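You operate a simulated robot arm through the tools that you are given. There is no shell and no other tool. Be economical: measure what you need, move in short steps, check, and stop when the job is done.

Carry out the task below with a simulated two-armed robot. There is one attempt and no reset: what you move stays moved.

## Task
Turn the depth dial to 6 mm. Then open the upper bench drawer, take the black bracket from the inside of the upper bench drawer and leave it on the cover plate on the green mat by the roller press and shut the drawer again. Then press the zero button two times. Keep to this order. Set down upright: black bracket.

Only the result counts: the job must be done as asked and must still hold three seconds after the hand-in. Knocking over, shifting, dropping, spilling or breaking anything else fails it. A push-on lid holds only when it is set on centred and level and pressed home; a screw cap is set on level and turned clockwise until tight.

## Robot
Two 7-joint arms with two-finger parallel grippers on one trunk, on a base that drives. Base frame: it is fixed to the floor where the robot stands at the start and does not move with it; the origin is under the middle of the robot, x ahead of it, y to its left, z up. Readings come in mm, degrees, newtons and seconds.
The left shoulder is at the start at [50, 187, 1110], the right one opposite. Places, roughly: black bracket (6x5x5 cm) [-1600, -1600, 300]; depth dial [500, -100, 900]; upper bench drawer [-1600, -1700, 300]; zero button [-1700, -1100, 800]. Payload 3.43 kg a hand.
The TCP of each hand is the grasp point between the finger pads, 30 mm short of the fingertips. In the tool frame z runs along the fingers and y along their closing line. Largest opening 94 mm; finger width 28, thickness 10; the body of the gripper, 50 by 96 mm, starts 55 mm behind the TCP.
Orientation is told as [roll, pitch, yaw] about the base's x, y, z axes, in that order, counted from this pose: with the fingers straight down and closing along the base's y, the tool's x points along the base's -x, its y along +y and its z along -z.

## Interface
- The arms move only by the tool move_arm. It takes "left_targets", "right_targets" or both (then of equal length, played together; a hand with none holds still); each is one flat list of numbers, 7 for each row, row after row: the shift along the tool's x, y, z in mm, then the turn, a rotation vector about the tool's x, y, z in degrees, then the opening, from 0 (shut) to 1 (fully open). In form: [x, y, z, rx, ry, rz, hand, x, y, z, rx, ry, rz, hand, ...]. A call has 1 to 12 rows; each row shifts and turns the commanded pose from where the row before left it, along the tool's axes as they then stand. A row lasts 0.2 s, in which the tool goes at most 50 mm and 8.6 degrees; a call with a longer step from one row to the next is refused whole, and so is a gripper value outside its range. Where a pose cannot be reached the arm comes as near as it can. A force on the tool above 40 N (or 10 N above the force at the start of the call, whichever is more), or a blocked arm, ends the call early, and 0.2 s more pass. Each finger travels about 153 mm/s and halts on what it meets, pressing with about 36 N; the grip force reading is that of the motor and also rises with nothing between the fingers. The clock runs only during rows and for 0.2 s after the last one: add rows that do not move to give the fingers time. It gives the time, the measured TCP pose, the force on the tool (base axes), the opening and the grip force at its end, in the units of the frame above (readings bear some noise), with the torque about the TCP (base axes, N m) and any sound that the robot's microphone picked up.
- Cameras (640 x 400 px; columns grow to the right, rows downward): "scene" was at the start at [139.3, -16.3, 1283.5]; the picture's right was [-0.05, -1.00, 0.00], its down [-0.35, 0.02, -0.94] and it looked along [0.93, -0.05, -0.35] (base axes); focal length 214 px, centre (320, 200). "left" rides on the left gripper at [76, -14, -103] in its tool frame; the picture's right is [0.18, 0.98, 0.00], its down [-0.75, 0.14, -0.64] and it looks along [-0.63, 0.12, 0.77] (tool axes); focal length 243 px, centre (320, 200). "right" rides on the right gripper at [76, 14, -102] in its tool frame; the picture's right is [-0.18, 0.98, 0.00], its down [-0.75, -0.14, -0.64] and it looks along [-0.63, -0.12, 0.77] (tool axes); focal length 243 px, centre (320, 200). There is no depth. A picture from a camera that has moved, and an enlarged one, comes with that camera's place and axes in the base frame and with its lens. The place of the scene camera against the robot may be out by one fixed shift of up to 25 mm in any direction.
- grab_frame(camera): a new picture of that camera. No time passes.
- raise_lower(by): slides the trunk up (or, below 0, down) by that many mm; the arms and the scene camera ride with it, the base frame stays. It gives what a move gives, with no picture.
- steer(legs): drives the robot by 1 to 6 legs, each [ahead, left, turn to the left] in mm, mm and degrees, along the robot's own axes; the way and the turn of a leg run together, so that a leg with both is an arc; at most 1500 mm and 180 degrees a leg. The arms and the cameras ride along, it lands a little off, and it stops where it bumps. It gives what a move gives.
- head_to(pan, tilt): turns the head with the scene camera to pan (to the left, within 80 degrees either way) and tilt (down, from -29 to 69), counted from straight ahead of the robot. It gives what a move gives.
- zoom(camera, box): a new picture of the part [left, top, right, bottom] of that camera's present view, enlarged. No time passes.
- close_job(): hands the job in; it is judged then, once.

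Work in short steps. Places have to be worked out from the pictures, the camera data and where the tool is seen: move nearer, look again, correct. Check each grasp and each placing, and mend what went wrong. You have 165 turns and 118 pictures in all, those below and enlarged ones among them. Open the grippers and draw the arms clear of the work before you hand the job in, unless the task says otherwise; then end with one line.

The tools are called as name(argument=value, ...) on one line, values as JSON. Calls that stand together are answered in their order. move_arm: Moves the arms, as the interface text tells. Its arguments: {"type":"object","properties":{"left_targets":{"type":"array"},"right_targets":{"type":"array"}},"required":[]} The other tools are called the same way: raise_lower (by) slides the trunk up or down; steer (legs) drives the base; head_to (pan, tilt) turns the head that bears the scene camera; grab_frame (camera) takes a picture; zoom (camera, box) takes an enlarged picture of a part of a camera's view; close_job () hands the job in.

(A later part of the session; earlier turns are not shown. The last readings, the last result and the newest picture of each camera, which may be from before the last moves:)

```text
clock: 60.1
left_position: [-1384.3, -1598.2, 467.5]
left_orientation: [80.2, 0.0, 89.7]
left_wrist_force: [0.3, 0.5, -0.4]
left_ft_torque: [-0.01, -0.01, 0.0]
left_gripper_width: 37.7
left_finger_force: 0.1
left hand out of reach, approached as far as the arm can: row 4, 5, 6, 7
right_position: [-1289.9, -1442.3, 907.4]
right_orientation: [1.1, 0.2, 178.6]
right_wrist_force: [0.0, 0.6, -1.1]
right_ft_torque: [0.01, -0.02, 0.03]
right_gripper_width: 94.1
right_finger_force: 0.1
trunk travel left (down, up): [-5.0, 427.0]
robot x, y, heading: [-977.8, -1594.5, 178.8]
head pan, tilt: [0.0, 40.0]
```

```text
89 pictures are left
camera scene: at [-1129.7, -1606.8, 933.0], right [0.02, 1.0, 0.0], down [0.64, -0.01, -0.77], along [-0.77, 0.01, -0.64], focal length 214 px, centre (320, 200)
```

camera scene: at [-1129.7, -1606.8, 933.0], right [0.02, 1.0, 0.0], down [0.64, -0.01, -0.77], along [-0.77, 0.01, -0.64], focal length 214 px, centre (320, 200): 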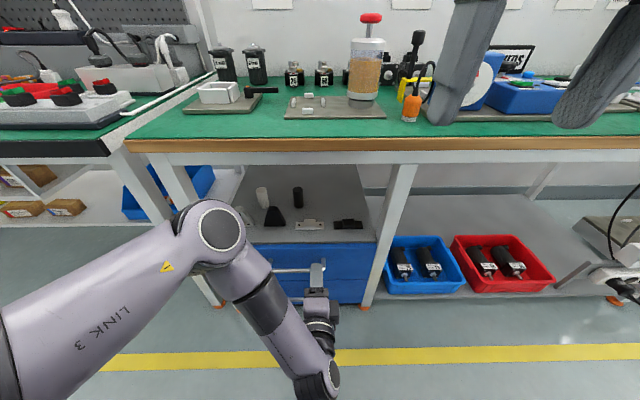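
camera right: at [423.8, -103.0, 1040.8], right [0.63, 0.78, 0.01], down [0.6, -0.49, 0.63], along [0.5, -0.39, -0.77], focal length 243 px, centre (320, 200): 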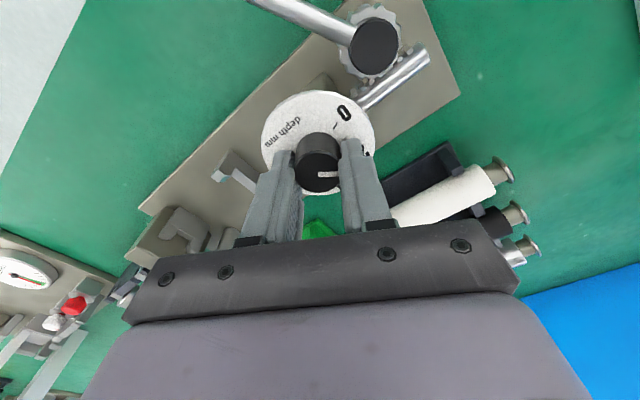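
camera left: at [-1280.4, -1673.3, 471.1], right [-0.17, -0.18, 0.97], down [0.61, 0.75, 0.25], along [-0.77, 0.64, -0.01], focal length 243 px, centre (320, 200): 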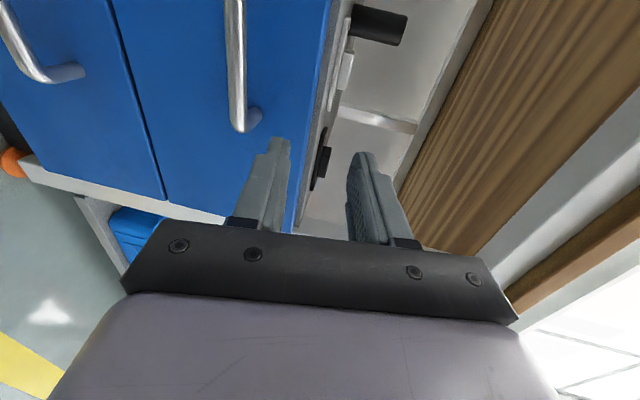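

With the hand nearly level the arm can't get low enough. Instead I use the rear finger as a hook: tool straight down, yaw 90, fingers wide open. I rotate back to vertical here.

move_arm(left_targets=[0, 0, 0, 8, 0, 0, 0.5, 0, 0, 0, 8, 0, 0, 0.6, 0, 0, 0, 8, 0, 0, 0.7, 0, 0, 0, 8, 0, 0, 0.8, 0, 0, 0, 8, 0, 0, 0.9, 0, 0, 0, 8, 0, 0, 1, 0, 0, 0, 8, 0, 0, 1, 0, 0, 0, 8, 0, 0, 1, 0, 0, 0, 8, 0, 0, 1, 0, 0, 0, 8, 0, 0, 1, 0, 0, 0, 0, 0, 0, 1])

grab_frame(camera="left")

```text
clock: 62.5
left_position: [-1380.7, -1597.2, 467.1]
left_orientation: [12.1, -0.1, 89.1]
left_wrist_force: [0.1, 1.1, 0.2]
left_ft_torque: [0.0, 0.02, 0.04]
left_gripper_width: 94.1
left_finger_force: 0.1
left hand out of reach, approached as far as the arm can: row 9, 10
right_position: [-1289.1, -1443.3, 907.2]
right_orientation: [1.2, 0.1, 178.7]
right_wrist_force: [0.7, 0.5, -0.4]
right_ft_torque: [0.01, 0.01, -0.01]
right_gripper_width: 94.2
right_finger_force: 0.1
trunk travel left (down, up): [-5.0, 427.0]
robot x, y, heading: [-975.8, -1599.6, 178.8]
head pan, tilt: [0.0, 40.0]
```

```text
88 pictures are left
camera left: at [-1344.7, -1671.0, 563.3], right [-0.96, -0.17, 0.2], down [0.01, 0.75, 0.66], along [-0.26, 0.64, -0.72], focal length 243 px, centre (320, 200)
```

left: 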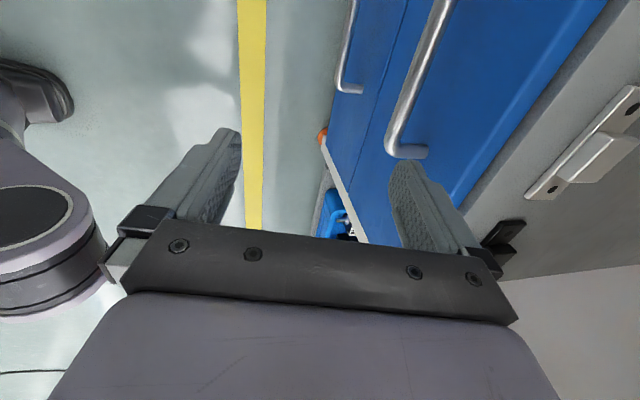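

Now z_t is nearly down (tilt 12°). The gap behind the bar is about 27 mm, so I position the rear finger above it.

move_arm(left_targets=[26.5, 0, 10, 0, 0, 0, 1, 26.5, 23, 14, 0, 0, 0, 1, 0, 23, 13, 0, 0, 0, 1, 0, 0, 0, 0, 0, 0, 1])

grab_frame(camera="left")

```text
clock: 63.5
left_position: [-1403.6, -1639.5, 447.8]
left_orientation: [12.8, -0.3, 89.3]
left_wrist_force: [0.0, -0.1, 0.1]
left_ft_torque: [0.02, 0.04, 0.0]
left_gripper_width: 93.9
left_finger_force: 0.1
left hand out of reach, approached as far as the arm can: row 2, 3
right_position: [-1287.7, -1443.6, 907.8]
right_orientation: [1.2, 0.1, 178.6]
right_wrist_force: [0.5, 0.0, 0.0]
right_ft_torque: [0.02, -0.02, -0.02]
right_gripper_width: 93.8
right_finger_force: 0.1
trunk travel left (down, up): [-5.0, 427.0]
robot x, y, heading: [-971.1, -1597.3, 178.8]
head pan, tilt: [0.0, 40.0]
```

```text
87 pictures are left
camera left: at [-1368.0, -1716.4, 544.2], right [-0.96, -0.17, 0.22], down [0.01, 0.75, 0.66], along [-0.27, 0.64, -0.72], focal length 243 px, centre (320, 200)
```

left: 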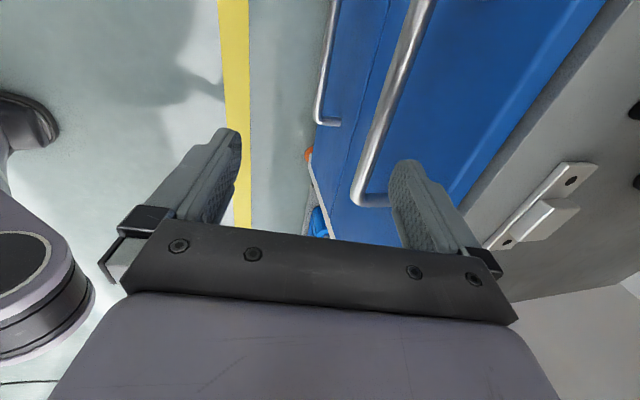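

It is out of reach by 30 mm. I retract the hand toward the robot, then drive the base closer.

move_arm(left_targets=[0, -39, -8.5, 0, 0, 0, 1, 0, -39, -8.5, 0, 0, 0, 1, 0, -39, -8.5, 0, 0, 0, 1, 0, 0, 0, 0, 0, 0, 1])

steer(legs=[[140, 0, 0]])

```text
clock: 64.5
left_position: [-1283.1, -1641.4, 446.4]
left_orientation: [12.0, -0.1, 89.0]
left_wrist_force: [-0.1, 0.2, -0.8]
left_ft_torque: [-0.04, -0.03, -0.03]
left_gripper_width: 93.6
left_finger_force: 0.2
right_position: [-1287.6, -1443.1, 906.3]
right_orientation: [1.1, 0.1, 178.6]
right_wrist_force: [-0.3, 0.7, 1.1]
right_ft_torque: [0.02, -0.02, -0.03]
right_gripper_width: 94.2
right_finger_force: 0.1
trunk travel left (down, up): [-5.0, 427.0]
robot x, y, heading: [-974.3, -1596.4, 179.1]
head pan, tilt: [0.0, 40.0]
```

```text
clock: 65.8
left_position: [-1424.4, -1640.5, 447.9]
left_orientation: [12.0, -0.1, 89.1]
left_wrist_force: [0.6, -0.1, 0.3]
left_ft_torque: [0.0, 0.02, 0.0]
left_gripper_width: 94.0
left_finger_force: 0.0
right_position: [-1427.6, -1440.0, 907.7]
right_orientation: [1.2, 0.2, 178.5]
right_wrist_force: [0.0, 0.0, 0.4]
right_ft_torque: [0.02, 0.01, -0.03]
right_gripper_width: 93.8
right_finger_force: 0.1
trunk travel left (down, up): [-5.0, 427.0]
robot x, y, heading: [-1112.4, -1599.6, 178.9]
head pan, tilt: [0.0, 40.0]
```

Now the TCP is at x=−1424. I look again before inserting the finger.

grab_frame(camera="left")

```text
86 pictures are left
camera left: at [-1389.6, -1715.5, 544.9], right [-0.96, -0.17, 0.2], down [0.01, 0.75, 0.66], along [-0.26, 0.64, -0.72], focal length 243 px, centre (320, 200)
```

left: 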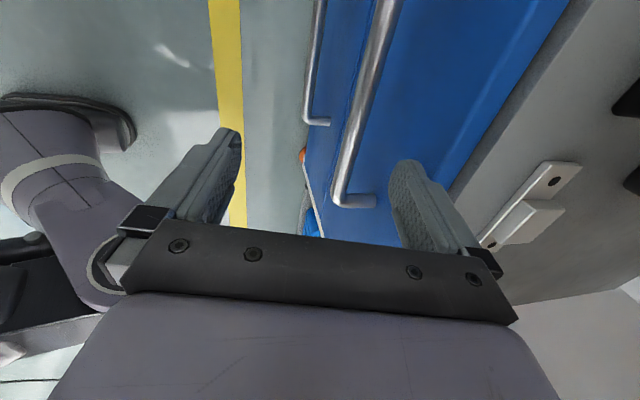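

The bar is at x≈−1469. I shift 10 mm forward and lower 40 mm, so the rear fingertip sits just above the gap.

move_arm(left_targets=[0, 9.8, 2.1, 0, 0, 0, 1, 0, -4.2, 19.6, 0, 0, 0, 1, 0, -4.2, 19.6, 0, 0, 0, 1, 0, 0, 0, 0, 0, 0, 1])

zoom(camera="left", box=[290, 60, 482, 260])

```text
clock: 66.4
left_position: [-1434.2, -1640.6, 443.8]
left_orientation: [12.2, 0.0, 88.9]
left_wrist_force: [1.9, -5.5, 25.9]
left_ft_torque: [-0.58, -1.36, -0.25]
left_gripper_width: 92.2
left_finger_force: 0.1
right_position: [-1427.7, -1440.0, 907.5]
right_orientation: [1.2, 0.1, 178.6]
right_wrist_force: [0.3, -0.5, 0.5]
right_ft_torque: [0.01, 0.0, -0.02]
right_gripper_width: 93.9
right_finger_force: 0.1
trunk travel left (down, up): [-5.0, 427.0]
robot x, y, heading: [-1113.9, -1592.6, 179.0]
head pan, tilt: [0.0, 40.0]
stopped in row 2 (left hand): the force on the tool passed its limit at 74 N (the readings are from after the stop); the commanded pose is now the measured one
```

```text
2.00 times, centred on (386, 160) of left
camera zoom: at [-1399.3, -1715.2, 541.5], right [-0.96, -0.17, 0.21], down [0.01, 0.75, 0.66], along [-0.26, 0.64, -0.72], focal length 485 px, centre (188, 280)
```

zoom: 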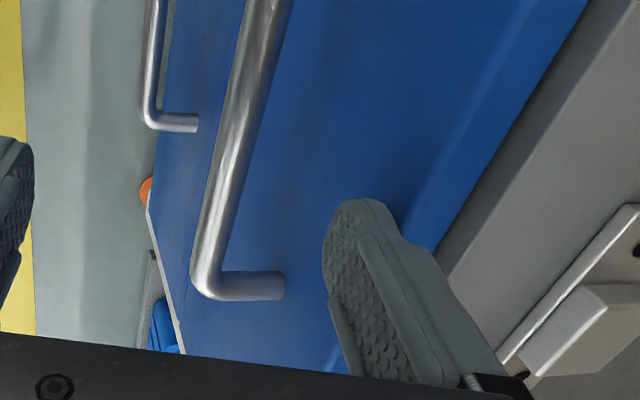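

Contact came early. The torque suggests the front finger rather than the rear one, perhaps touching my own base. I look down with the head.

head_to(pan=10, tilt=65)

grab_frame(camera="scene")

grab_frame(camera="left")

```text
clock: 67.2
left_position: [-1433.0, -1638.5, 443.6]
left_orientation: [12.1, -0.1, 88.9]
left_wrist_force: [4.2, -6.0, 47.2]
left_ft_torque: [-0.92, -2.42, -0.25]
left_gripper_width: 90.9
left_finger_force: 0.0
right_position: [-1426.3, -1439.4, 908.2]
right_orientation: [1.3, 0.1, 178.7]
right_wrist_force: [-1.2, -0.9, 0.5]
right_ft_torque: [-0.01, 0.01, -0.02]
right_gripper_width: 94.3
right_finger_force: 0.1
trunk travel left (down, up): [-5.0, 427.0]
robot x, y, heading: [-1115.6, -1595.1, 178.8]
head pan, tilt: [10.0, 65.0]
```

```text
84 pictures are left
camera scene: at [-1243.1, -1614.5, 901.4], right [-0.15, 0.99, 0.0], down [0.89, 0.14, -0.43], along [-0.42, -0.07, -0.91], focal length 214 px, centre (320, 200)
```

scene: 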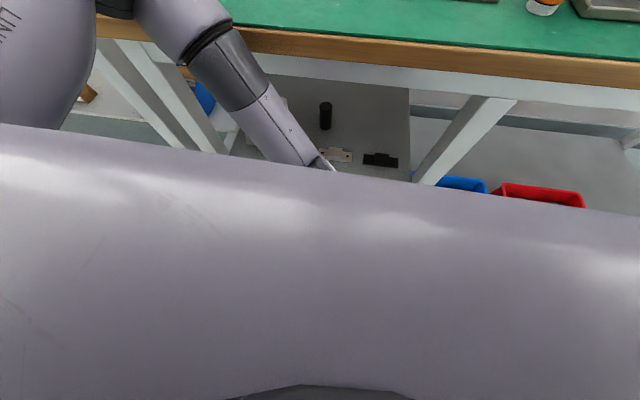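

```text
83 pictures are left
camera left: at [-1398.9, -1714.9, 541.0], right [-0.96, -0.17, 0.21], down [0.01, 0.75, 0.66], along [-0.26, 0.64, -0.72], focal length 243 px, centre (320, 200)
```

left: 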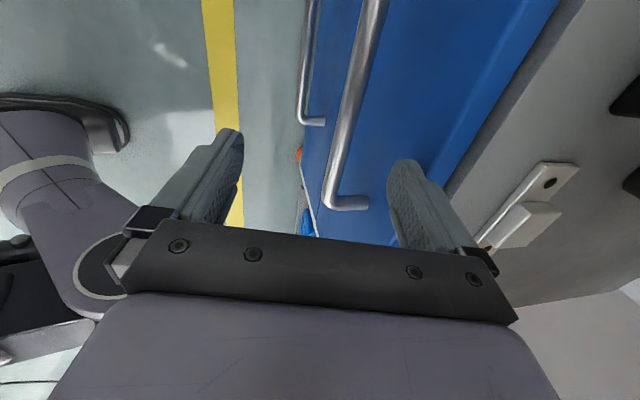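

The torque analysis says the front finger is on my own base front, about 270 mm ahead of the axis with its top near z=400. I lift, back up 55 mm, and reach forward the same amount.

move_arm(left_targets=[0, 0, -15, 0, 0, 0, 1, 0, 0, 0, 0, 0, 0, 1])

steer(legs=[[-58, 0, 0]])

move_arm(left_targets=[0, 27, 6, 0, 0, 0, 1, 0, 27, 6, 0, 0, 0, 1, 0, 0, 0, 0, 0, 0, 1])

```text
clock: 67.8
left_position: [-1430.9, -1640.4, 457.6]
left_orientation: [11.9, 0.0, 89.0]
left_wrist_force: [0.8, -0.1, 0.0]
left_ft_torque: [0.02, 0.01, 0.03]
left_gripper_width: 93.8
left_finger_force: 0.1
right_position: [-1427.9, -1440.3, 907.1]
right_orientation: [1.1, 0.1, 178.6]
right_wrist_force: [0.2, -0.5, -0.3]
right_ft_torque: [-0.02, 0.03, 0.02]
right_gripper_width: 93.7
right_finger_force: 0.0
trunk travel left (down, up): [-5.0, 427.0]
robot x, y, heading: [-1113.7, -1592.9, 179.0]
head pan, tilt: [10.0, 65.0]
```

```text
clock: 68.8
left_position: [-1373.3, -1641.2, 457.5]
left_orientation: [11.9, 0.0, 88.8]
left_wrist_force: [-0.3, 0.5, 0.1]
left_ft_torque: [0.02, -0.01, 0.0]
left_gripper_width: 93.8
left_finger_force: 0.0
right_position: [-1371.8, -1441.3, 907.2]
right_orientation: [1.1, 0.2, 178.5]
right_wrist_force: [0.4, 0.1, 0.1]
right_ft_torque: [-0.04, 0.01, -0.01]
right_gripper_width: 94.0
right_finger_force: 0.0
trunk travel left (down, up): [-5.0, 427.0]
robot x, y, heading: [-1057.7, -1598.8, 178.7]
head pan, tilt: [10.0, 65.0]
```

```text
clock: 69.6
left_position: [-1428.3, -1639.0, 456.9]
left_orientation: [11.9, -0.1, 88.9]
left_wrist_force: [0.4, 0.2, -0.1]
left_ft_torque: [0.0, 0.0, -0.02]
left_gripper_width: 94.1
left_finger_force: 0.1
right_position: [-1371.4, -1442.3, 907.2]
right_orientation: [1.1, 0.2, 178.5]
right_wrist_force: [-0.7, -0.1, -0.6]
right_ft_torque: [0.03, -0.01, 0.01]
right_gripper_width: 94.1
right_finger_force: 0.1
trunk travel left (down, up): [-5.0, 427.0]
robot x, y, heading: [-1055.8, -1598.2, 178.6]
head pan, tilt: [10.0, 65.0]
```

I lower straight down 40 mm and check.

move_arm(left_targets=[0, 5, 1, 0, 0, 0, 1, 0, -4.2, 19.6, 0, 0, 0, 1, 0, -4.2, 19.6, 0, 0, 0, 1, 0, 0, 0, 0, 0, 0, 1])

grab_frame(camera="left")

```text
clock: 70.6
left_position: [-1434.5, -1638.5, 417.1]
left_orientation: [12.0, 0.0, 88.8]
left_wrist_force: [-1.7, -2.2, 4.1]
left_ft_torque: [-0.05, -0.26, -0.08]
left_gripper_width: 92.5
left_finger_force: 0.0
right_position: [-1370.7, -1441.2, 907.6]
right_orientation: [1.1, 0.2, 178.6]
right_wrist_force: [0.1, -0.1, -0.2]
right_ft_torque: [0.0, 0.0, 0.04]
right_gripper_width: 94.0
right_finger_force: 0.0
trunk travel left (down, up): [-5.0, 427.0]
robot x, y, heading: [-1052.4, -1597.1, 178.9]
head pan, tilt: [10.0, 65.0]
```

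```text
82 pictures are left
camera left: at [-1399.6, -1715.2, 514.7], right [-0.96, -0.17, 0.2], down [0.01, 0.75, 0.66], along [-0.26, 0.64, -0.73], focal length 243 px, centre (320, 200)
```

left: 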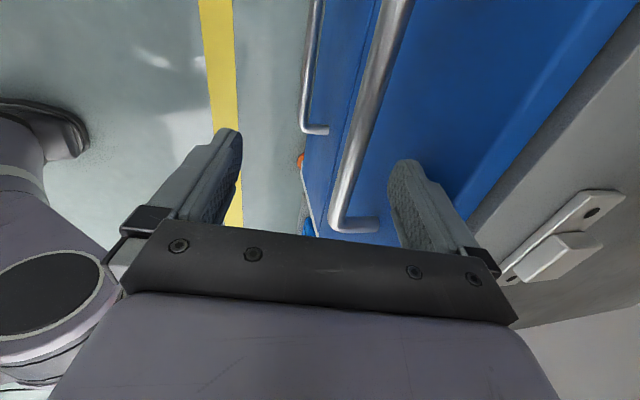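

The front finger brushes my own body. I narrow the opening to 60 mm while moving the TCP 15 mm forward (the rear finger stays put), then lower the rear finger behind the bar.

move_arm(left_targets=[0, 14.7, 3.1, 0, 0, 0, 0.64, 0, 0, 0, 0, 0, 0, 0.64, 0, -4.6, 21.5, 0, 0, 0, 0.64, 0, -4.6, 21.5, 0, 0, 0, 0.64, 0, 0, 0, 0, 0, 0, 0.64])

grab_frame(camera="left")

```text
clock: 71.8
left_position: [-1448.9, -1640.6, 373.8]
left_orientation: [12.0, 0.0, 88.9]
left_wrist_force: [0.3, -0.9, -0.4]
left_ft_torque: [0.0, -0.03, -0.02]
left_gripper_width: 60.2
left_finger_force: 0.0
right_position: [-1371.8, -1441.7, 907.3]
right_orientation: [1.0, 0.2, 178.6]
right_wrist_force: [-0.3, 0.7, 0.0]
right_ft_torque: [-0.01, 0.01, 0.01]
right_gripper_width: 94.0
right_finger_force: 0.1
trunk travel left (down, up): [-5.0, 427.0]
robot x, y, heading: [-1055.2, -1596.1, 179.0]
head pan, tilt: [10.0, 65.0]
```

```text
81 pictures are left
camera left: at [-1414.2, -1714.9, 470.5], right [-0.96, -0.17, 0.2], down [0.01, 0.75, 0.66], along [-0.26, 0.64, -0.73], focal length 243 px, centre (320, 200)
```

left: 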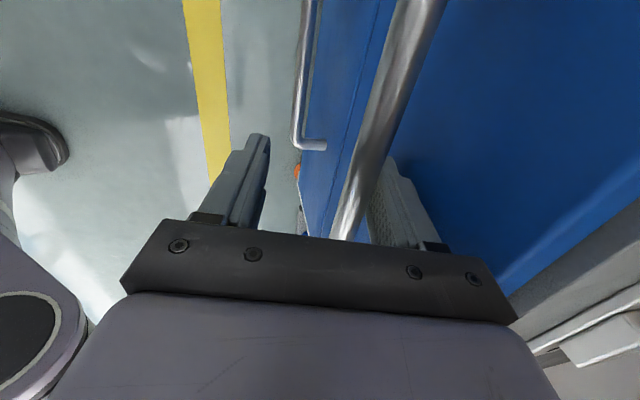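

The rear finger is behind the bar. I close to grip it while moving the TCP about 14 mm forward.

move_arm(left_targets=[0, 7, 1.5, 0, 0, 0, 0.45, 0, 7, 1.5, 0, 0, 0, 0.2, 0, 0, 0, 0, 0, 0, 0.05, 0, 0, 0, 0, 0, 0, 0.05, 0, 0, 0, 0, 0, 0, 0.05])

grab_frame(camera="left")

```text
clock: 73.0
left_position: [-1463.7, -1638.8, 374.0]
left_orientation: [11.9, -0.1, 89.0]
left_wrist_force: [-5.2, 3.7, 0.2]
left_ft_torque: [-0.05, 1.06, 1.01]
left_gripper_width: 20.0
left_finger_force: 13.5
right_position: [-1371.7, -1440.5, 907.4]
right_orientation: [1.1, 0.1, 178.6]
right_wrist_force: [-1.5, -0.3, -0.1]
right_ft_torque: [-0.01, 0.03, 0.01]
right_gripper_width: 94.2
right_finger_force: 0.1
trunk travel left (down, up): [-5.0, 427.0]
robot x, y, heading: [-1058.1, -1594.5, 178.7]
head pan, tilt: [10.0, 65.0]
```

```text
80 pictures are left
camera left: at [-1428.8, -1714.7, 470.9], right [-0.96, -0.17, 0.2], down [0.01, 0.75, 0.66], along [-0.26, 0.64, -0.72], focal length 243 px, centre (320, 200)
```

left: 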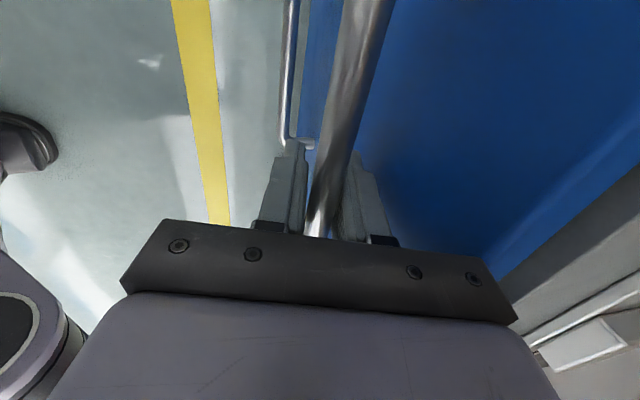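

It is on the bar. I let it close fully and then back the base up 120 mm to pull the drawer.

move_arm(left_targets=[0, 0, 0, 0, 0, 0, 0.05, 0, 0, 0, 0, 0, 0, 0.05])

steer(legs=[[-120, 0, 0]])

grab_frame(camera="left")

```text
clock: 73.6
left_position: [-1463.0, -1638.9, 373.9]
left_orientation: [12.1, 0.0, 88.9]
left_wrist_force: [-5.3, 4.0, 2.2]
left_ft_torque: [0.14, 0.96, 0.8]
left_gripper_width: 20.2
left_finger_force: 13.5
right_position: [-1372.0, -1440.7, 907.0]
right_orientation: [1.1, 0.1, 178.6]
right_wrist_force: [0.2, 0.7, 0.4]
right_ft_torque: [0.0, 0.02, -0.02]
right_gripper_width: 94.0
right_finger_force: 0.0
trunk travel left (down, up): [-5.0, 427.0]
robot x, y, heading: [-1057.2, -1598.0, 179.0]
head pan, tilt: [10.0, 65.0]
```

```text
clock: 74.8
left_position: [-1343.0, -1640.6, 373.6]
left_orientation: [11.9, -0.3, 88.7]
left_wrist_force: [1.1, 19.4, 0.1]
left_ft_torque: [-0.76, 1.38, 0.66]
left_gripper_width: 20.7
left_finger_force: 13.8
right_position: [-1250.7, -1443.1, 907.7]
right_orientation: [1.2, 0.2, 178.6]
right_wrist_force: [0.3, -0.3, -0.3]
right_ft_torque: [-0.01, 0.02, 0.02]
right_gripper_width: 94.1
right_finger_force: 0.0
trunk travel left (down, up): [-5.0, 427.0]
robot x, y, heading: [-938.1, -1601.8, 178.9]
head pan, tilt: [10.0, 65.0]
```

```text
79 pictures are left
camera left: at [-1308.7, -1715.3, 470.8], right [-0.97, -0.16, 0.2], down [0.01, 0.75, 0.66], along [-0.26, 0.64, -0.72], focal length 243 px, centre (320, 200)
```

left: 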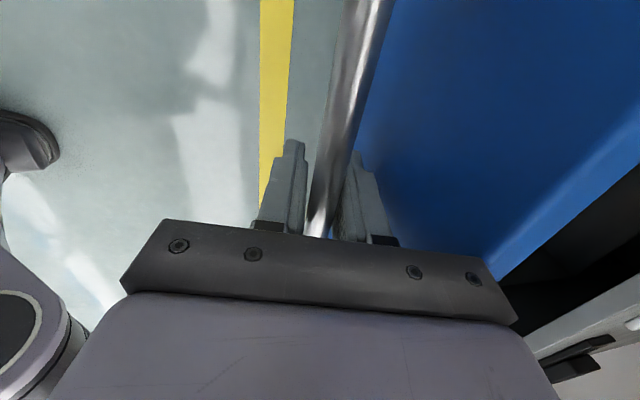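

The drawer follows. I pull another 100 mm.

steer(legs=[[-100, 0, 0]])

head_to(pan=0, tilt=45)

grab_frame(camera="scene")

```text
clock: 76.0
left_position: [-1243.0, -1638.6, 374.2]
left_orientation: [11.9, -0.5, 88.6]
left_wrist_force: [1.8, 16.2, -3.1]
left_ft_torque: [-0.46, 1.29, 0.78]
left_gripper_width: 20.8
left_finger_force: 13.5
right_position: [-1151.7, -1444.4, 907.8]
right_orientation: [1.2, 0.3, 178.5]
right_wrist_force: [0.4, 0.4, 0.4]
right_ft_torque: [-0.03, -0.02, -0.04]
right_gripper_width: 94.1
right_finger_force: 0.0
trunk travel left (down, up): [-5.0, 427.0]
robot x, y, heading: [-835.2, -1601.4, 179.0]
head pan, tilt: [10.0, 65.0]
```

```text
clock: 76.8
left_position: [-1241.5, -1641.2, 374.9]
left_orientation: [12.0, -0.5, 88.7]
left_wrist_force: [1.2, 1.8, -3.0]
left_ft_torque: [-0.14, 1.38, 1.2]
left_gripper_width: 20.4
left_finger_force: 13.8
right_position: [-1151.9, -1445.2, 907.2]
right_orientation: [1.1, 0.2, 178.5]
right_wrist_force: [-0.1, -0.5, 0.5]
right_ft_torque: [-0.02, 0.05, 0.0]
right_gripper_width: 93.8
right_finger_force: 0.0
trunk travel left (down, up): [-5.0, 427.0]
robot x, y, heading: [-833.1, -1598.4, 178.9]
head pan, tilt: [0.0, 45.0]
```

```text
78 pictures are left
camera scene: at [-988.6, -1608.8, 925.8], right [0.02, 1.0, 0.0], down [0.71, -0.01, -0.71], along [-0.71, 0.01, -0.71], focal length 214 px, centre (320, 200)
```

scene: 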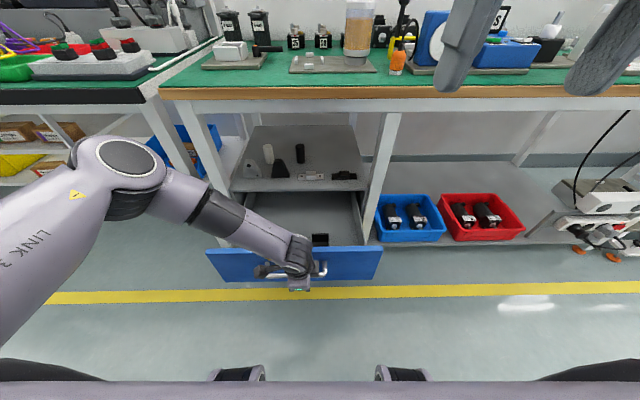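

The drawer is open and the black bracket is inside near the front at about (−1360, −1600). I release the handle and lift the left hand straight out.

move_arm(left_targets=[0, 0, 0, 0, 0, 0, 0.4, 0, 0, 0, 0, 0, 0, 0.45, 0, 6, -28, 0, 0, 0, 0.45, 0, 6, -28, 0, 0, 0, 0.45, 0, 6, -40, 0, 0, 0, 0.45, 0, 0, -40, 0, 0, 0, 0.45, 0, 0, -40, 0, 0, 0, 0.45, 0, 0, -40, 0, 0, 0, 0.45, 0, 0, 0, 0, 0, 0, 0.45])

grab_frame(camera="scene")

grab_frame(camera="left")

```text
clock: 78.8
left_position: [-1223.1, -1642.1, 561.1]
left_orientation: [12.2, -0.5, 88.9]
left_wrist_force: [0.7, -0.2, -0.2]
left_ft_torque: [-0.01, -0.02, 0.02]
left_gripper_width: 42.0
left_finger_force: 0.1
left hand out of reach, approached as far as the arm can: row 8
right_position: [-1152.9, -1445.1, 907.3]
right_orientation: [1.1, 0.2, 178.4]
right_wrist_force: [-0.7, -0.7, 0.0]
right_ft_torque: [0.05, 0.01, 0.01]
right_gripper_width: 93.8
right_finger_force: 0.1
trunk travel left (down, up): [-5.0, 427.0]
robot x, y, heading: [-834.6, -1596.8, 178.7]
head pan, tilt: [0.0, 45.0]
```

```text
77 pictures are left
camera scene: at [-988.6, -1608.8, 925.9], right [0.02, 1.0, 0.0], down [0.71, -0.01, -0.71], along [-0.71, 0.01, -0.71], focal length 214 px, centre (320, 200)
```

scene: 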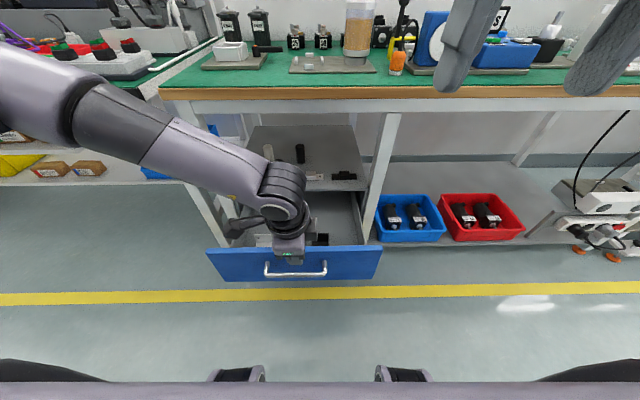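

```text
76 pictures are left
camera left: at [-1187.6, -1718.2, 657.3], right [-0.96, -0.17, 0.2], down [0.01, 0.75, 0.66], along [-0.26, 0.64, -0.72], focal length 243 px, centre (320, 200)
```

left: 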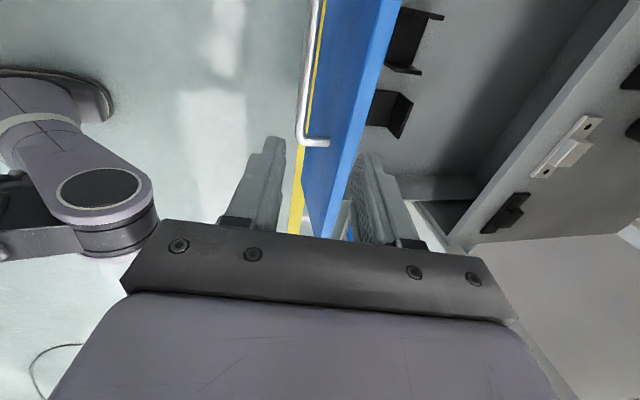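

There appear to be two black parts in the drawer. I zoom in to tell them apart.

zoom(camera="left", box=[340, 0, 500, 150])

zoom(camera="scene", box=[220, 180, 380, 280])

```text
2.67 times, centred on (420, 75) of left
camera zoom: at [-1187.6, -1718.2, 657.3], right [-0.96, -0.17, 0.2], down [0.01, 0.75, 0.66], along [-0.26, 0.64, -0.72], focal length 647 px, centre (53, 533)
```

zoom: 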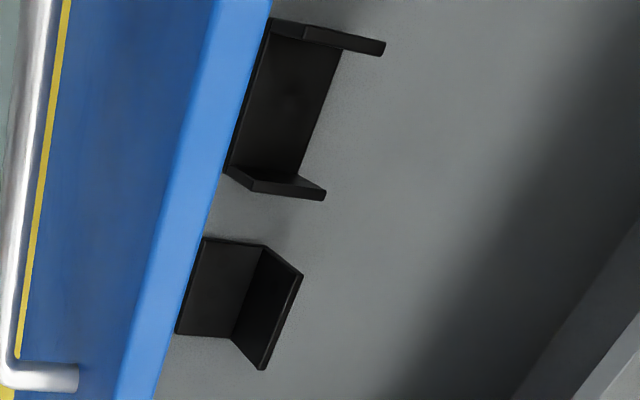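

```text
4.00 times, centred on (300, 230) of scene
camera zoom: at [-988.6, -1608.8, 925.9], right [0.02, 1.0, 0.0], down [0.71, -0.01, -0.71], along [-0.71, 0.01, -0.71], focal length 858 px, centre (400, 80)
```

zoom: 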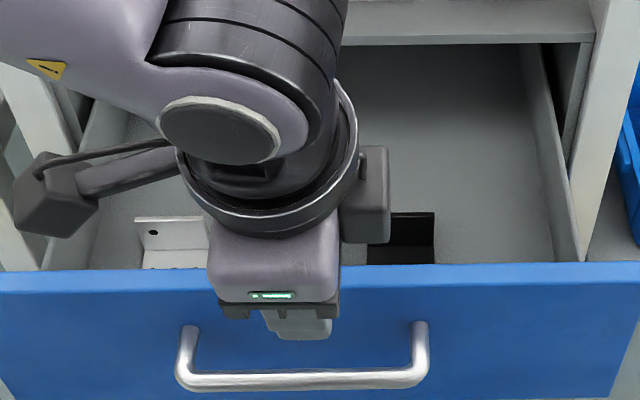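

The L-shaped black piece at about (−1372, −1609) looks like the bracket; the other is a black U-channel. I move the left hand aside and shift the base left and a little ahead so the right hand can work there.

move_arm(left_targets=[45, 0, 0, 0, 0, 0, 0.45, 45, 0, 0, 0, 0, 0, 0.45, 45, -10, 0, 0, 0, 0, 0.45, 0, -40, -10, 0, 0, 0, 0.45, 0, 0, 0, 0, 0, 0, 0.45])

steer(legs=[[50, 110, 0]])

grab_frame(camera="right")

```text
clock: 80.0
left_position: [-1172.4, -1687.7, 559.6]
left_orientation: [11.9, -0.5, 88.7]
left_wrist_force: [-0.3, 0.2, 1.0]
left_ft_torque: [0.02, -0.03, -0.01]
left_gripper_width: 42.1
left_finger_force: 0.0
left hand out of reach, approached as far as the arm can: row 1, 2
right_position: [-1151.7, -1445.1, 907.5]
right_orientation: [1.1, 0.3, 178.5]
right_wrist_force: [0.2, -0.6, -0.6]
right_ft_torque: [0.0, 0.01, -0.03]
right_gripper_width: 93.8
right_finger_force: 0.1
trunk travel left (down, up): [-5.0, 427.0]
robot x, y, heading: [-840.7, -1599.9, 178.5]
head pan, tilt: [0.0, 45.0]
```

```text
clock: 81.7
left_position: [-1224.9, -1796.6, 558.7]
left_orientation: [11.9, -0.6, 88.5]
left_wrist_force: [-0.5, -0.2, -0.2]
left_ft_torque: [0.01, 0.04, -0.02]
left_gripper_width: 42.2
left_finger_force: 0.0
right_position: [-1204.0, -1551.9, 906.8]
right_orientation: [1.1, 0.3, 178.4]
right_wrist_force: [-0.8, 0.2, -0.1]
right_ft_torque: [-0.03, -0.01, 0.01]
right_gripper_width: 93.9
right_finger_force: 0.0
trunk travel left (down, up): [-5.0, 427.0]
robot x, y, heading: [-888.7, -1706.4, 179.2]
head pan, tilt: [0.0, 45.0]
```

```text
73 pictures are left
camera right: at [-1129.5, -1565.6, 1008.9], right [-0.21, -0.98, 0.02], down [-0.75, 0.17, 0.64], along [-0.63, 0.12, -0.77], focal length 243 px, centre (320, 200)
```

right: 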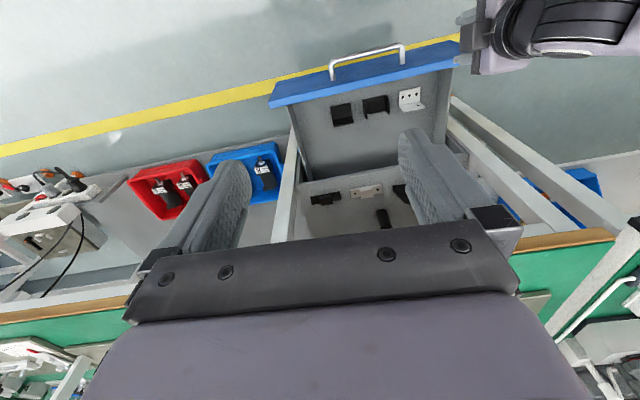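

zoom(camera="right", box=[304, 70, 448, 160])

```text
4.44 times, centred on (376, 115) of right
camera zoom: at [-1129.5, -1565.6, 1008.9], right [-0.21, -0.98, 0.02], down [-0.75, 0.17, 0.64], along [-0.63, 0.12, -0.77], focal length 1078 px, centre (71, 578)
```

zoom: 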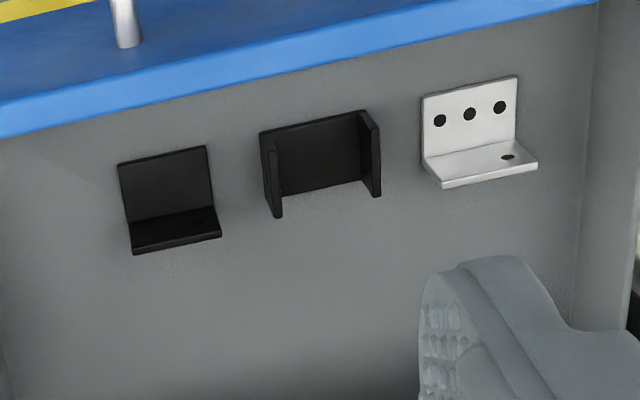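

The L-bracket's flat leg faces the front and its upright is on the rear side. I bring the right hand down over it, going down first and then forward, with fingers closing along y.

move_arm(right_targets=[0, 5, 45, 0, 0, 0, 0.83, 0, 5, 45, 0, 0, 0, 0.83, 0, 5, 45, 0, 0, 0, 0.83, -10, 5, 45, 0, 0, 0, 0.83, -25, 5, 40, 0, 0, 0, 0.83, -35, 5, 35, 0, 0, 0, 0.83, -40, 5, 25, 0, 0, 0, 0.83, -40, 5, 20, 0, 0, 0, 0.83, -31, 0, 10, 0, 0, 0, 0.83, 0, 0, 0, 0, 0, 0, 0.83])

grab_frame(camera="right")

```text
clock: 83.8
left_position: [-1223.7, -1795.9, 558.4]
left_orientation: [11.8, -0.5, 88.5]
left_wrist_force: [0.0, -1.0, -0.3]
left_ft_torque: [0.0, -0.03, -0.01]
left_gripper_width: 42.4
left_finger_force: 0.0
right_position: [-1384.7, -1593.6, 597.6]
right_orientation: [1.1, 0.1, 178.5]
right_wrist_force: [-0.4, 0.9, 0.3]
right_ft_torque: [0.05, -0.04, -0.04]
right_gripper_width: 78.1
right_finger_force: 0.2
trunk travel left (down, up): [-5.0, 427.0]
robot x, y, heading: [-889.1, -1710.9, 178.5]
head pan, tilt: [0.0, 45.0]
```

```text
71 pictures are left
camera right: at [-1311.6, -1606.7, 699.4], right [-0.21, -0.98, 0.02], down [-0.75, 0.17, 0.64], along [-0.63, 0.12, -0.77], focal length 243 px, centre (320, 200)
```

right: 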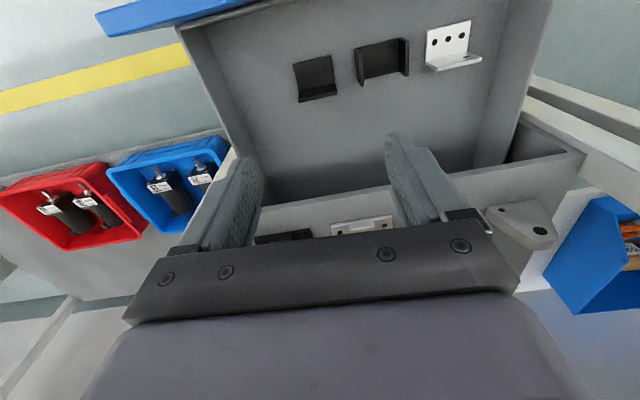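

Reach is good. I estimate the bracket centre at about (−1396, −1586, 330). I zoom in for its shape and yaw.

zoom(camera="right", box=[264, 40, 360, 110])

```text
5.71 times, centred on (312, 75) of right
camera zoom: at [-1311.6, -1606.7, 699.4], right [-0.21, -0.98, 0.02], down [-0.75, 0.17, 0.64], along [-0.63, 0.12, -0.77], focal length 1386 px, centre (366, 914)
```

zoom: 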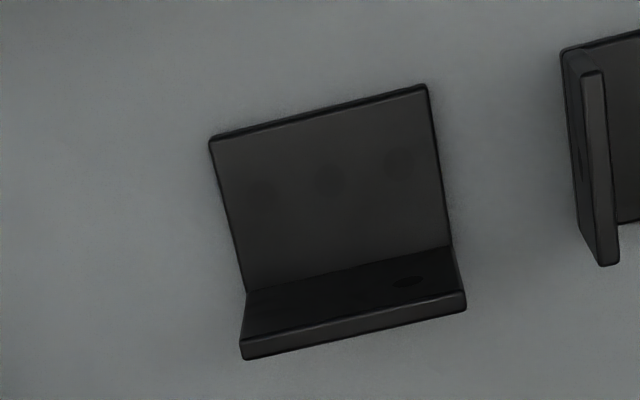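

The bracket is about 52 mm wide in y (−1613 to −1561), with its upright at x≈−1413 and top z≈361. I descend 195 mm towards it and check.

move_arm(right_targets=[-3.5, -2, 40, 0, 0, 0, 0.83, -3.5, -2, 40, 0, 0, 0, 0.83, -3.5, -2, 40, 0, 0, 0, 0.83, -3.5, -2, 40, 0, 0, 0, 0.83, -3.5, -2, 35, 0, 0, 0, 0.83, 0, 0, 0, 0, 0, 0, 0.83])

grab_frame(camera="right")

```text
clock: 85.2
left_position: [-1225.1, -1795.2, 559.0]
left_orientation: [11.8, -0.5, 88.5]
left_wrist_force: [0.7, -0.2, 0.1]
left_ft_torque: [0.0, 0.0, 0.0]
left_gripper_width: 42.1
left_finger_force: 0.0
right_position: [-1402.0, -1588.2, 400.0]
right_orientation: [1.1, 0.2, 178.4]
right_wrist_force: [-0.7, -0.7, -0.1]
right_ft_torque: [0.02, -0.01, -0.02]
right_gripper_width: 77.8
right_finger_force: 0.0
trunk travel left (down, up): [-5.0, 427.0]
robot x, y, heading: [-885.0, -1706.0, 179.0]
head pan, tilt: [0.0, 45.0]
```

```text
69 pictures are left
camera right: at [-1327.6, -1601.1, 502.7], right [-0.21, -0.98, 0.02], down [-0.75, 0.17, 0.64], along [-0.63, 0.12, -0.77], focal length 243 px, centre (320, 200)
```

right: 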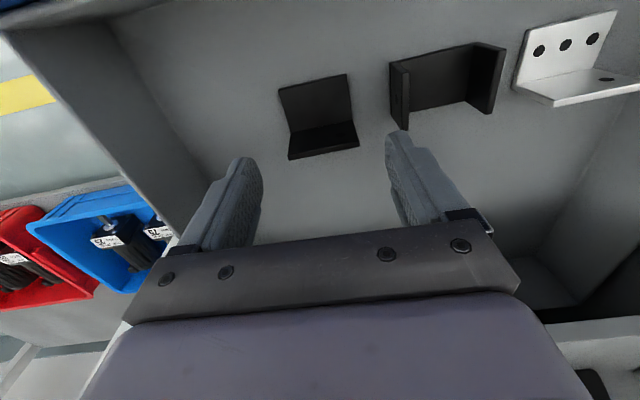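

The triangulated floor seems lower (z≈290). I zoom at this height for precision.

zoom(camera="right", box=[256, 60, 416, 170])

```text
3.64 times, centred on (336, 115) of right
camera zoom: at [-1327.6, -1601.1, 502.7], right [-0.21, -0.98, 0.02], down [-0.75, 0.17, 0.64], along [-0.63, 0.12, -0.77], focal length 882 px, centre (262, 509)
```

zoom: 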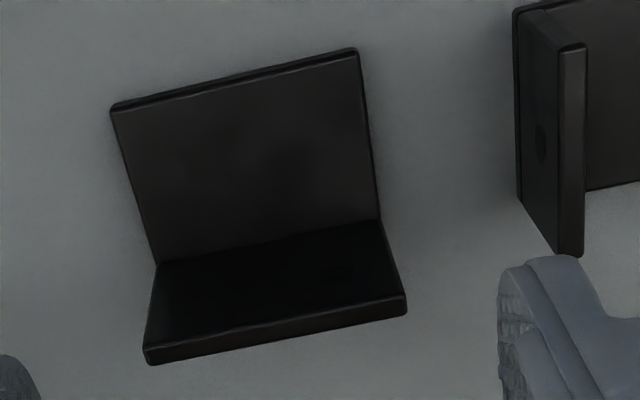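

The bracket is about 58 mm wide, its upright near x≈−1416, the floor z≈290. I descend to z≈330.

move_arm(right_targets=[-2, -0.5, 25, 0, 0, 0, 0.83, -2, -0.5, 25, 0, 0, 0, 0.83, 0, -0.4, 18, 0, 0, 0, 0.83, 0, 0, 0, 0, 0, 0, 0.83])

grab_frame(camera="right")

```text
clock: 86.2
left_position: [-1225.6, -1796.5, 558.2]
left_orientation: [11.9, -0.6, 88.6]
left_wrist_force: [-0.1, -0.6, -0.2]
left_ft_torque: [0.01, -0.04, -0.01]
left_gripper_width: 42.3
left_finger_force: 0.1
right_position: [-1405.7, -1587.8, 333.0]
right_orientation: [1.2, 0.2, 178.5]
right_wrist_force: [-0.1, 0.2, -0.8]
right_ft_torque: [0.01, 0.0, 0.01]
right_gripper_width: 78.1
right_finger_force: 0.1
trunk travel left (down, up): [-5.0, 427.0]
robot x, y, heading: [-891.3, -1711.2, 178.8]
head pan, tilt: [0.0, 45.0]
```

```text
67 pictures are left
camera right: at [-1331.2, -1600.4, 435.1], right [-0.21, -0.98, 0.02], down [-0.75, 0.17, 0.64], along [-0.63, 0.12, -0.77], focal length 243 px, centre (320, 200)
```

right: 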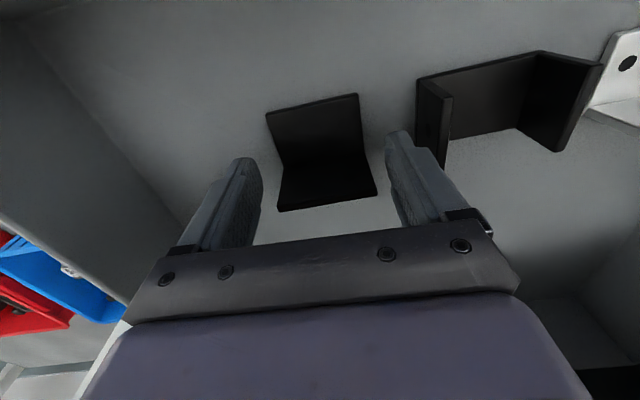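

It is well straddled. I lower 8 mm more and close gently.

move_arm(right_targets=[0, 0, 7, 0, 0, 0, 0.8, 0, 0, 0, 0, 0, 0, 0.7, 0, 0, 0, 0, 0, 0, 0.6, 0, 0, 0, 0, 0, 0, 0.5, 0, 0, 0, 0, 0, 0, 0.5])

grab_frame(camera="right")

```text
clock: 87.5
left_position: [-1225.8, -1796.1, 557.9]
left_orientation: [11.9, -0.5, 88.6]
left_wrist_force: [-0.8, 1.2, 0.0]
left_ft_torque: [0.01, 0.01, -0.01]
left_gripper_width: 42.1
left_finger_force: 0.1
right_position: [-1406.8, -1588.2, 326.6]
right_orientation: [1.3, 0.1, 178.5]
right_wrist_force: [-0.5, -0.4, 0.3]
right_ft_torque: [0.02, 0.01, 0.02]
right_gripper_width: 62.8
right_finger_force: 35.6
trunk travel left (down, up): [-5.0, 427.0]
robot x, y, heading: [-887.0, -1706.8, 178.6]
head pan, tilt: [0.0, 45.0]
```

```text
66 pictures are left
camera right: at [-1331.1, -1600.8, 429.0], right [-0.21, -0.98, 0.02], down [-0.75, 0.17, 0.64], along [-0.63, 0.12, -0.77], focal length 243 px, centre (320, 200)
```

right: 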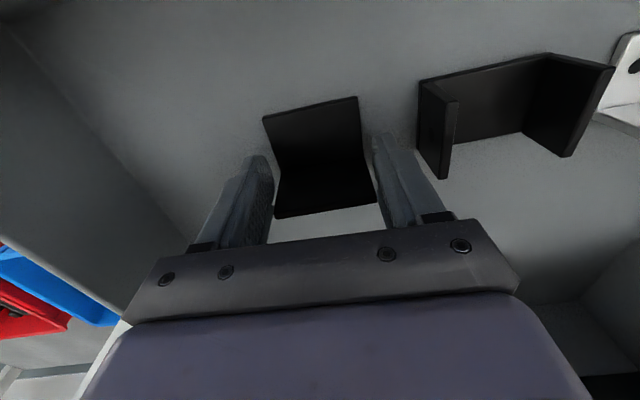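

Gripped at 63 mm with force. I lift straight up about 110 mm and check.

move_arm(right_targets=[0, 0, -15, 0, 0, 0, 0.45, 0, 0, -30, 0, 0, 0, 0.45, 0, 0, -35, 0, 0, 0, 0.45, 0, 0, -35, 0, 0, 0, 0.45, 0, 0, 0, 0, 0, 0, 0.45])

grab_frame(camera="right")

```text
clock: 88.7
left_position: [-1226.2, -1796.4, 558.9]
left_orientation: [11.9, -0.5, 88.6]
left_wrist_force: [-1.0, -0.5, 0.3]
left_ft_torque: [0.02, 0.0, 0.03]
left_gripper_width: 42.3
left_finger_force: 0.1
right_position: [-1406.0, -1584.5, 442.7]
right_orientation: [1.1, 0.2, 178.4]
right_wrist_force: [-0.6, 0.9, 0.0]
right_ft_torque: [0.01, 0.03, -0.01]
right_gripper_width: 42.1
right_finger_force: 0.0
trunk travel left (down, up): [-5.0, 427.0]
robot x, y, heading: [-890.8, -1712.1, 178.9]
head pan, tilt: [0.0, 45.0]
```

```text
65 pictures are left
camera right: at [-1331.8, -1597.5, 544.2], right [-0.21, -0.98, 0.02], down [-0.75, 0.17, 0.64], along [-0.63, 0.12, -0.77], focal length 243 px, centre (320, 200)
```

right: 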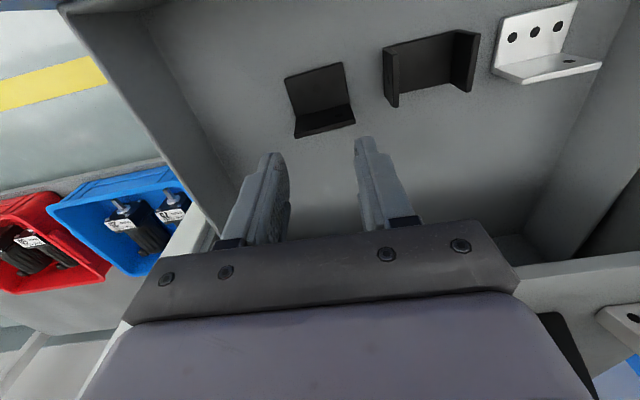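

It slipped off: re-triangulating gives the crease at (−1424, −1586, 271), so the grip was too shallow and too far forward. I reopen, shift 11 mm rearward, and go down to z≈304.

move_arm(right_targets=[-6, 0, 0, 0, 0, 0, 0.83, -6, 0, 0, 0, 0, 0, 0.83, 0, 0, 35, 0, 0, 0, 0.83, 0, 0, 35, 0, 0, 0, 0.83, 0, 0, 35, 0, 0, 0, 0.83, 0, 0, 20, 0, 0, 0, 0.83, 0, 0, 12, 0, 0, 0, 0.83, 0, 0, 0, 0, 0, 0, 0.83])

grab_frame(camera="right")

```text
clock: 90.5
left_position: [-1225.3, -1796.0, 560.1]
left_orientation: [12.0, -0.6, 88.6]
left_wrist_force: [-0.1, -0.3, 0.0]
left_ft_torque: [0.0, -0.03, -0.03]
left_gripper_width: 42.4
left_finger_force: 0.1
right_position: [-1420.0, -1586.8, 308.3]
right_orientation: [1.2, -0.3, 178.5]
right_wrist_force: [-0.8, 0.8, 27.9]
right_ft_torque: [1.31, -0.26, -0.01]
right_gripper_width: 78.3
right_finger_force: 0.1
trunk travel left (down, up): [-5.0, 427.0]
robot x, y, heading: [-888.3, -1711.3, 178.7]
head pan, tilt: [0.0, 45.0]
```

```text
64 pictures are left
camera right: at [-1345.0, -1600.5, 410.2], right [-0.21, -0.98, 0.02], down [-0.75, 0.17, 0.64], along [-0.63, 0.12, -0.77], focal length 243 px, centre (320, 200)
```

right: 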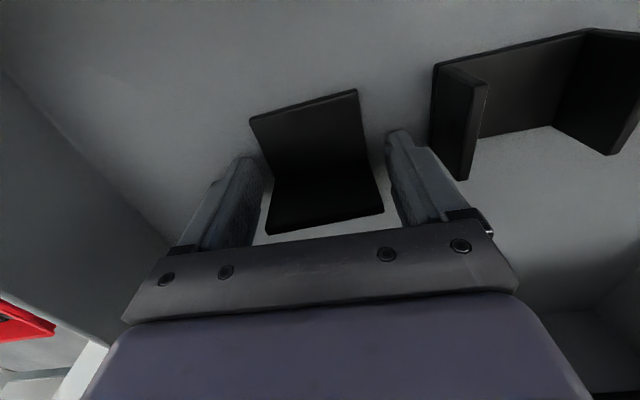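

The fingertips touch the floor at z≈278. I lift 3 mm and close.

move_arm(right_targets=[0, 0, -4, 0, 0, 0, 0.8, 0, 0, 0, 0, 0, 0, 0.65, 0, 0, 0, 0, 0, 0, 0.5, 0, 0, 0, 0, 0, 0, 0.45, 0, 0, 0, 0, 0, 0, 0.45])

move_arm(right_targets=[0, 0, -10, 0, 0, 0, 0.45, 0, 0, -10, 0, 0, 0, 0.45, 0, 0, -10, 0, 0, 0, 0.45, 0, 0, 0, 0, 0, 0, 0.45])

grab_frame(camera="right")

```text
clock: 91.7
left_position: [-1224.7, -1796.0, 558.9]
left_orientation: [11.9, -0.5, 88.6]
left_wrist_force: [-0.1, -0.2, 0.0]
left_ft_torque: [-0.01, 0.0, 0.0]
left_gripper_width: 42.1
left_finger_force: 0.0
right_position: [-1417.7, -1588.3, 309.6]
right_orientation: [1.1, 0.3, 178.5]
right_wrist_force: [0.0, 7.3, 5.8]
right_ft_torque: [0.49, 0.14, -0.09]
right_gripper_width: 59.6
right_finger_force: 36.2
trunk travel left (down, up): [-5.0, 427.0]
robot x, y, heading: [-890.0, -1708.6, 179.0]
head pan, tilt: [0.0, 45.0]
```

```text
clock: 92.7
left_position: [-1225.7, -1795.3, 559.6]
left_orientation: [11.9, -0.4, 88.6]
left_wrist_force: [0.3, 0.3, -0.6]
left_ft_torque: [0.01, -0.01, 0.0]
left_gripper_width: 42.2
left_finger_force: 0.0
right_position: [-1417.0, -1587.4, 338.9]
right_orientation: [1.1, 0.2, 178.4]
right_wrist_force: [0.4, -1.1, -0.7]
right_ft_torque: [-0.02, 0.01, 0.02]
right_gripper_width: 59.9
right_finger_force: 35.8
trunk travel left (down, up): [-5.0, 427.0]
robot x, y, heading: [-889.9, -1710.5, 178.7]
head pan, tilt: [0.0, 45.0]
```

```text
63 pictures are left
camera right: at [-1343.6, -1599.8, 440.7], right [-0.21, -0.98, 0.02], down [-0.75, 0.17, 0.64], along [-0.63, 0.12, -0.77], focal length 243 px, centre (320, 200)
```

right: 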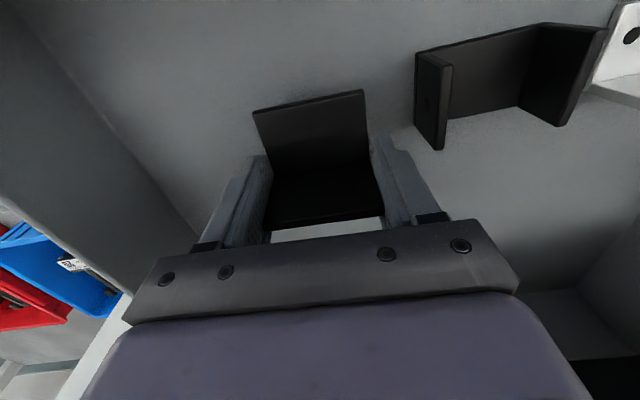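

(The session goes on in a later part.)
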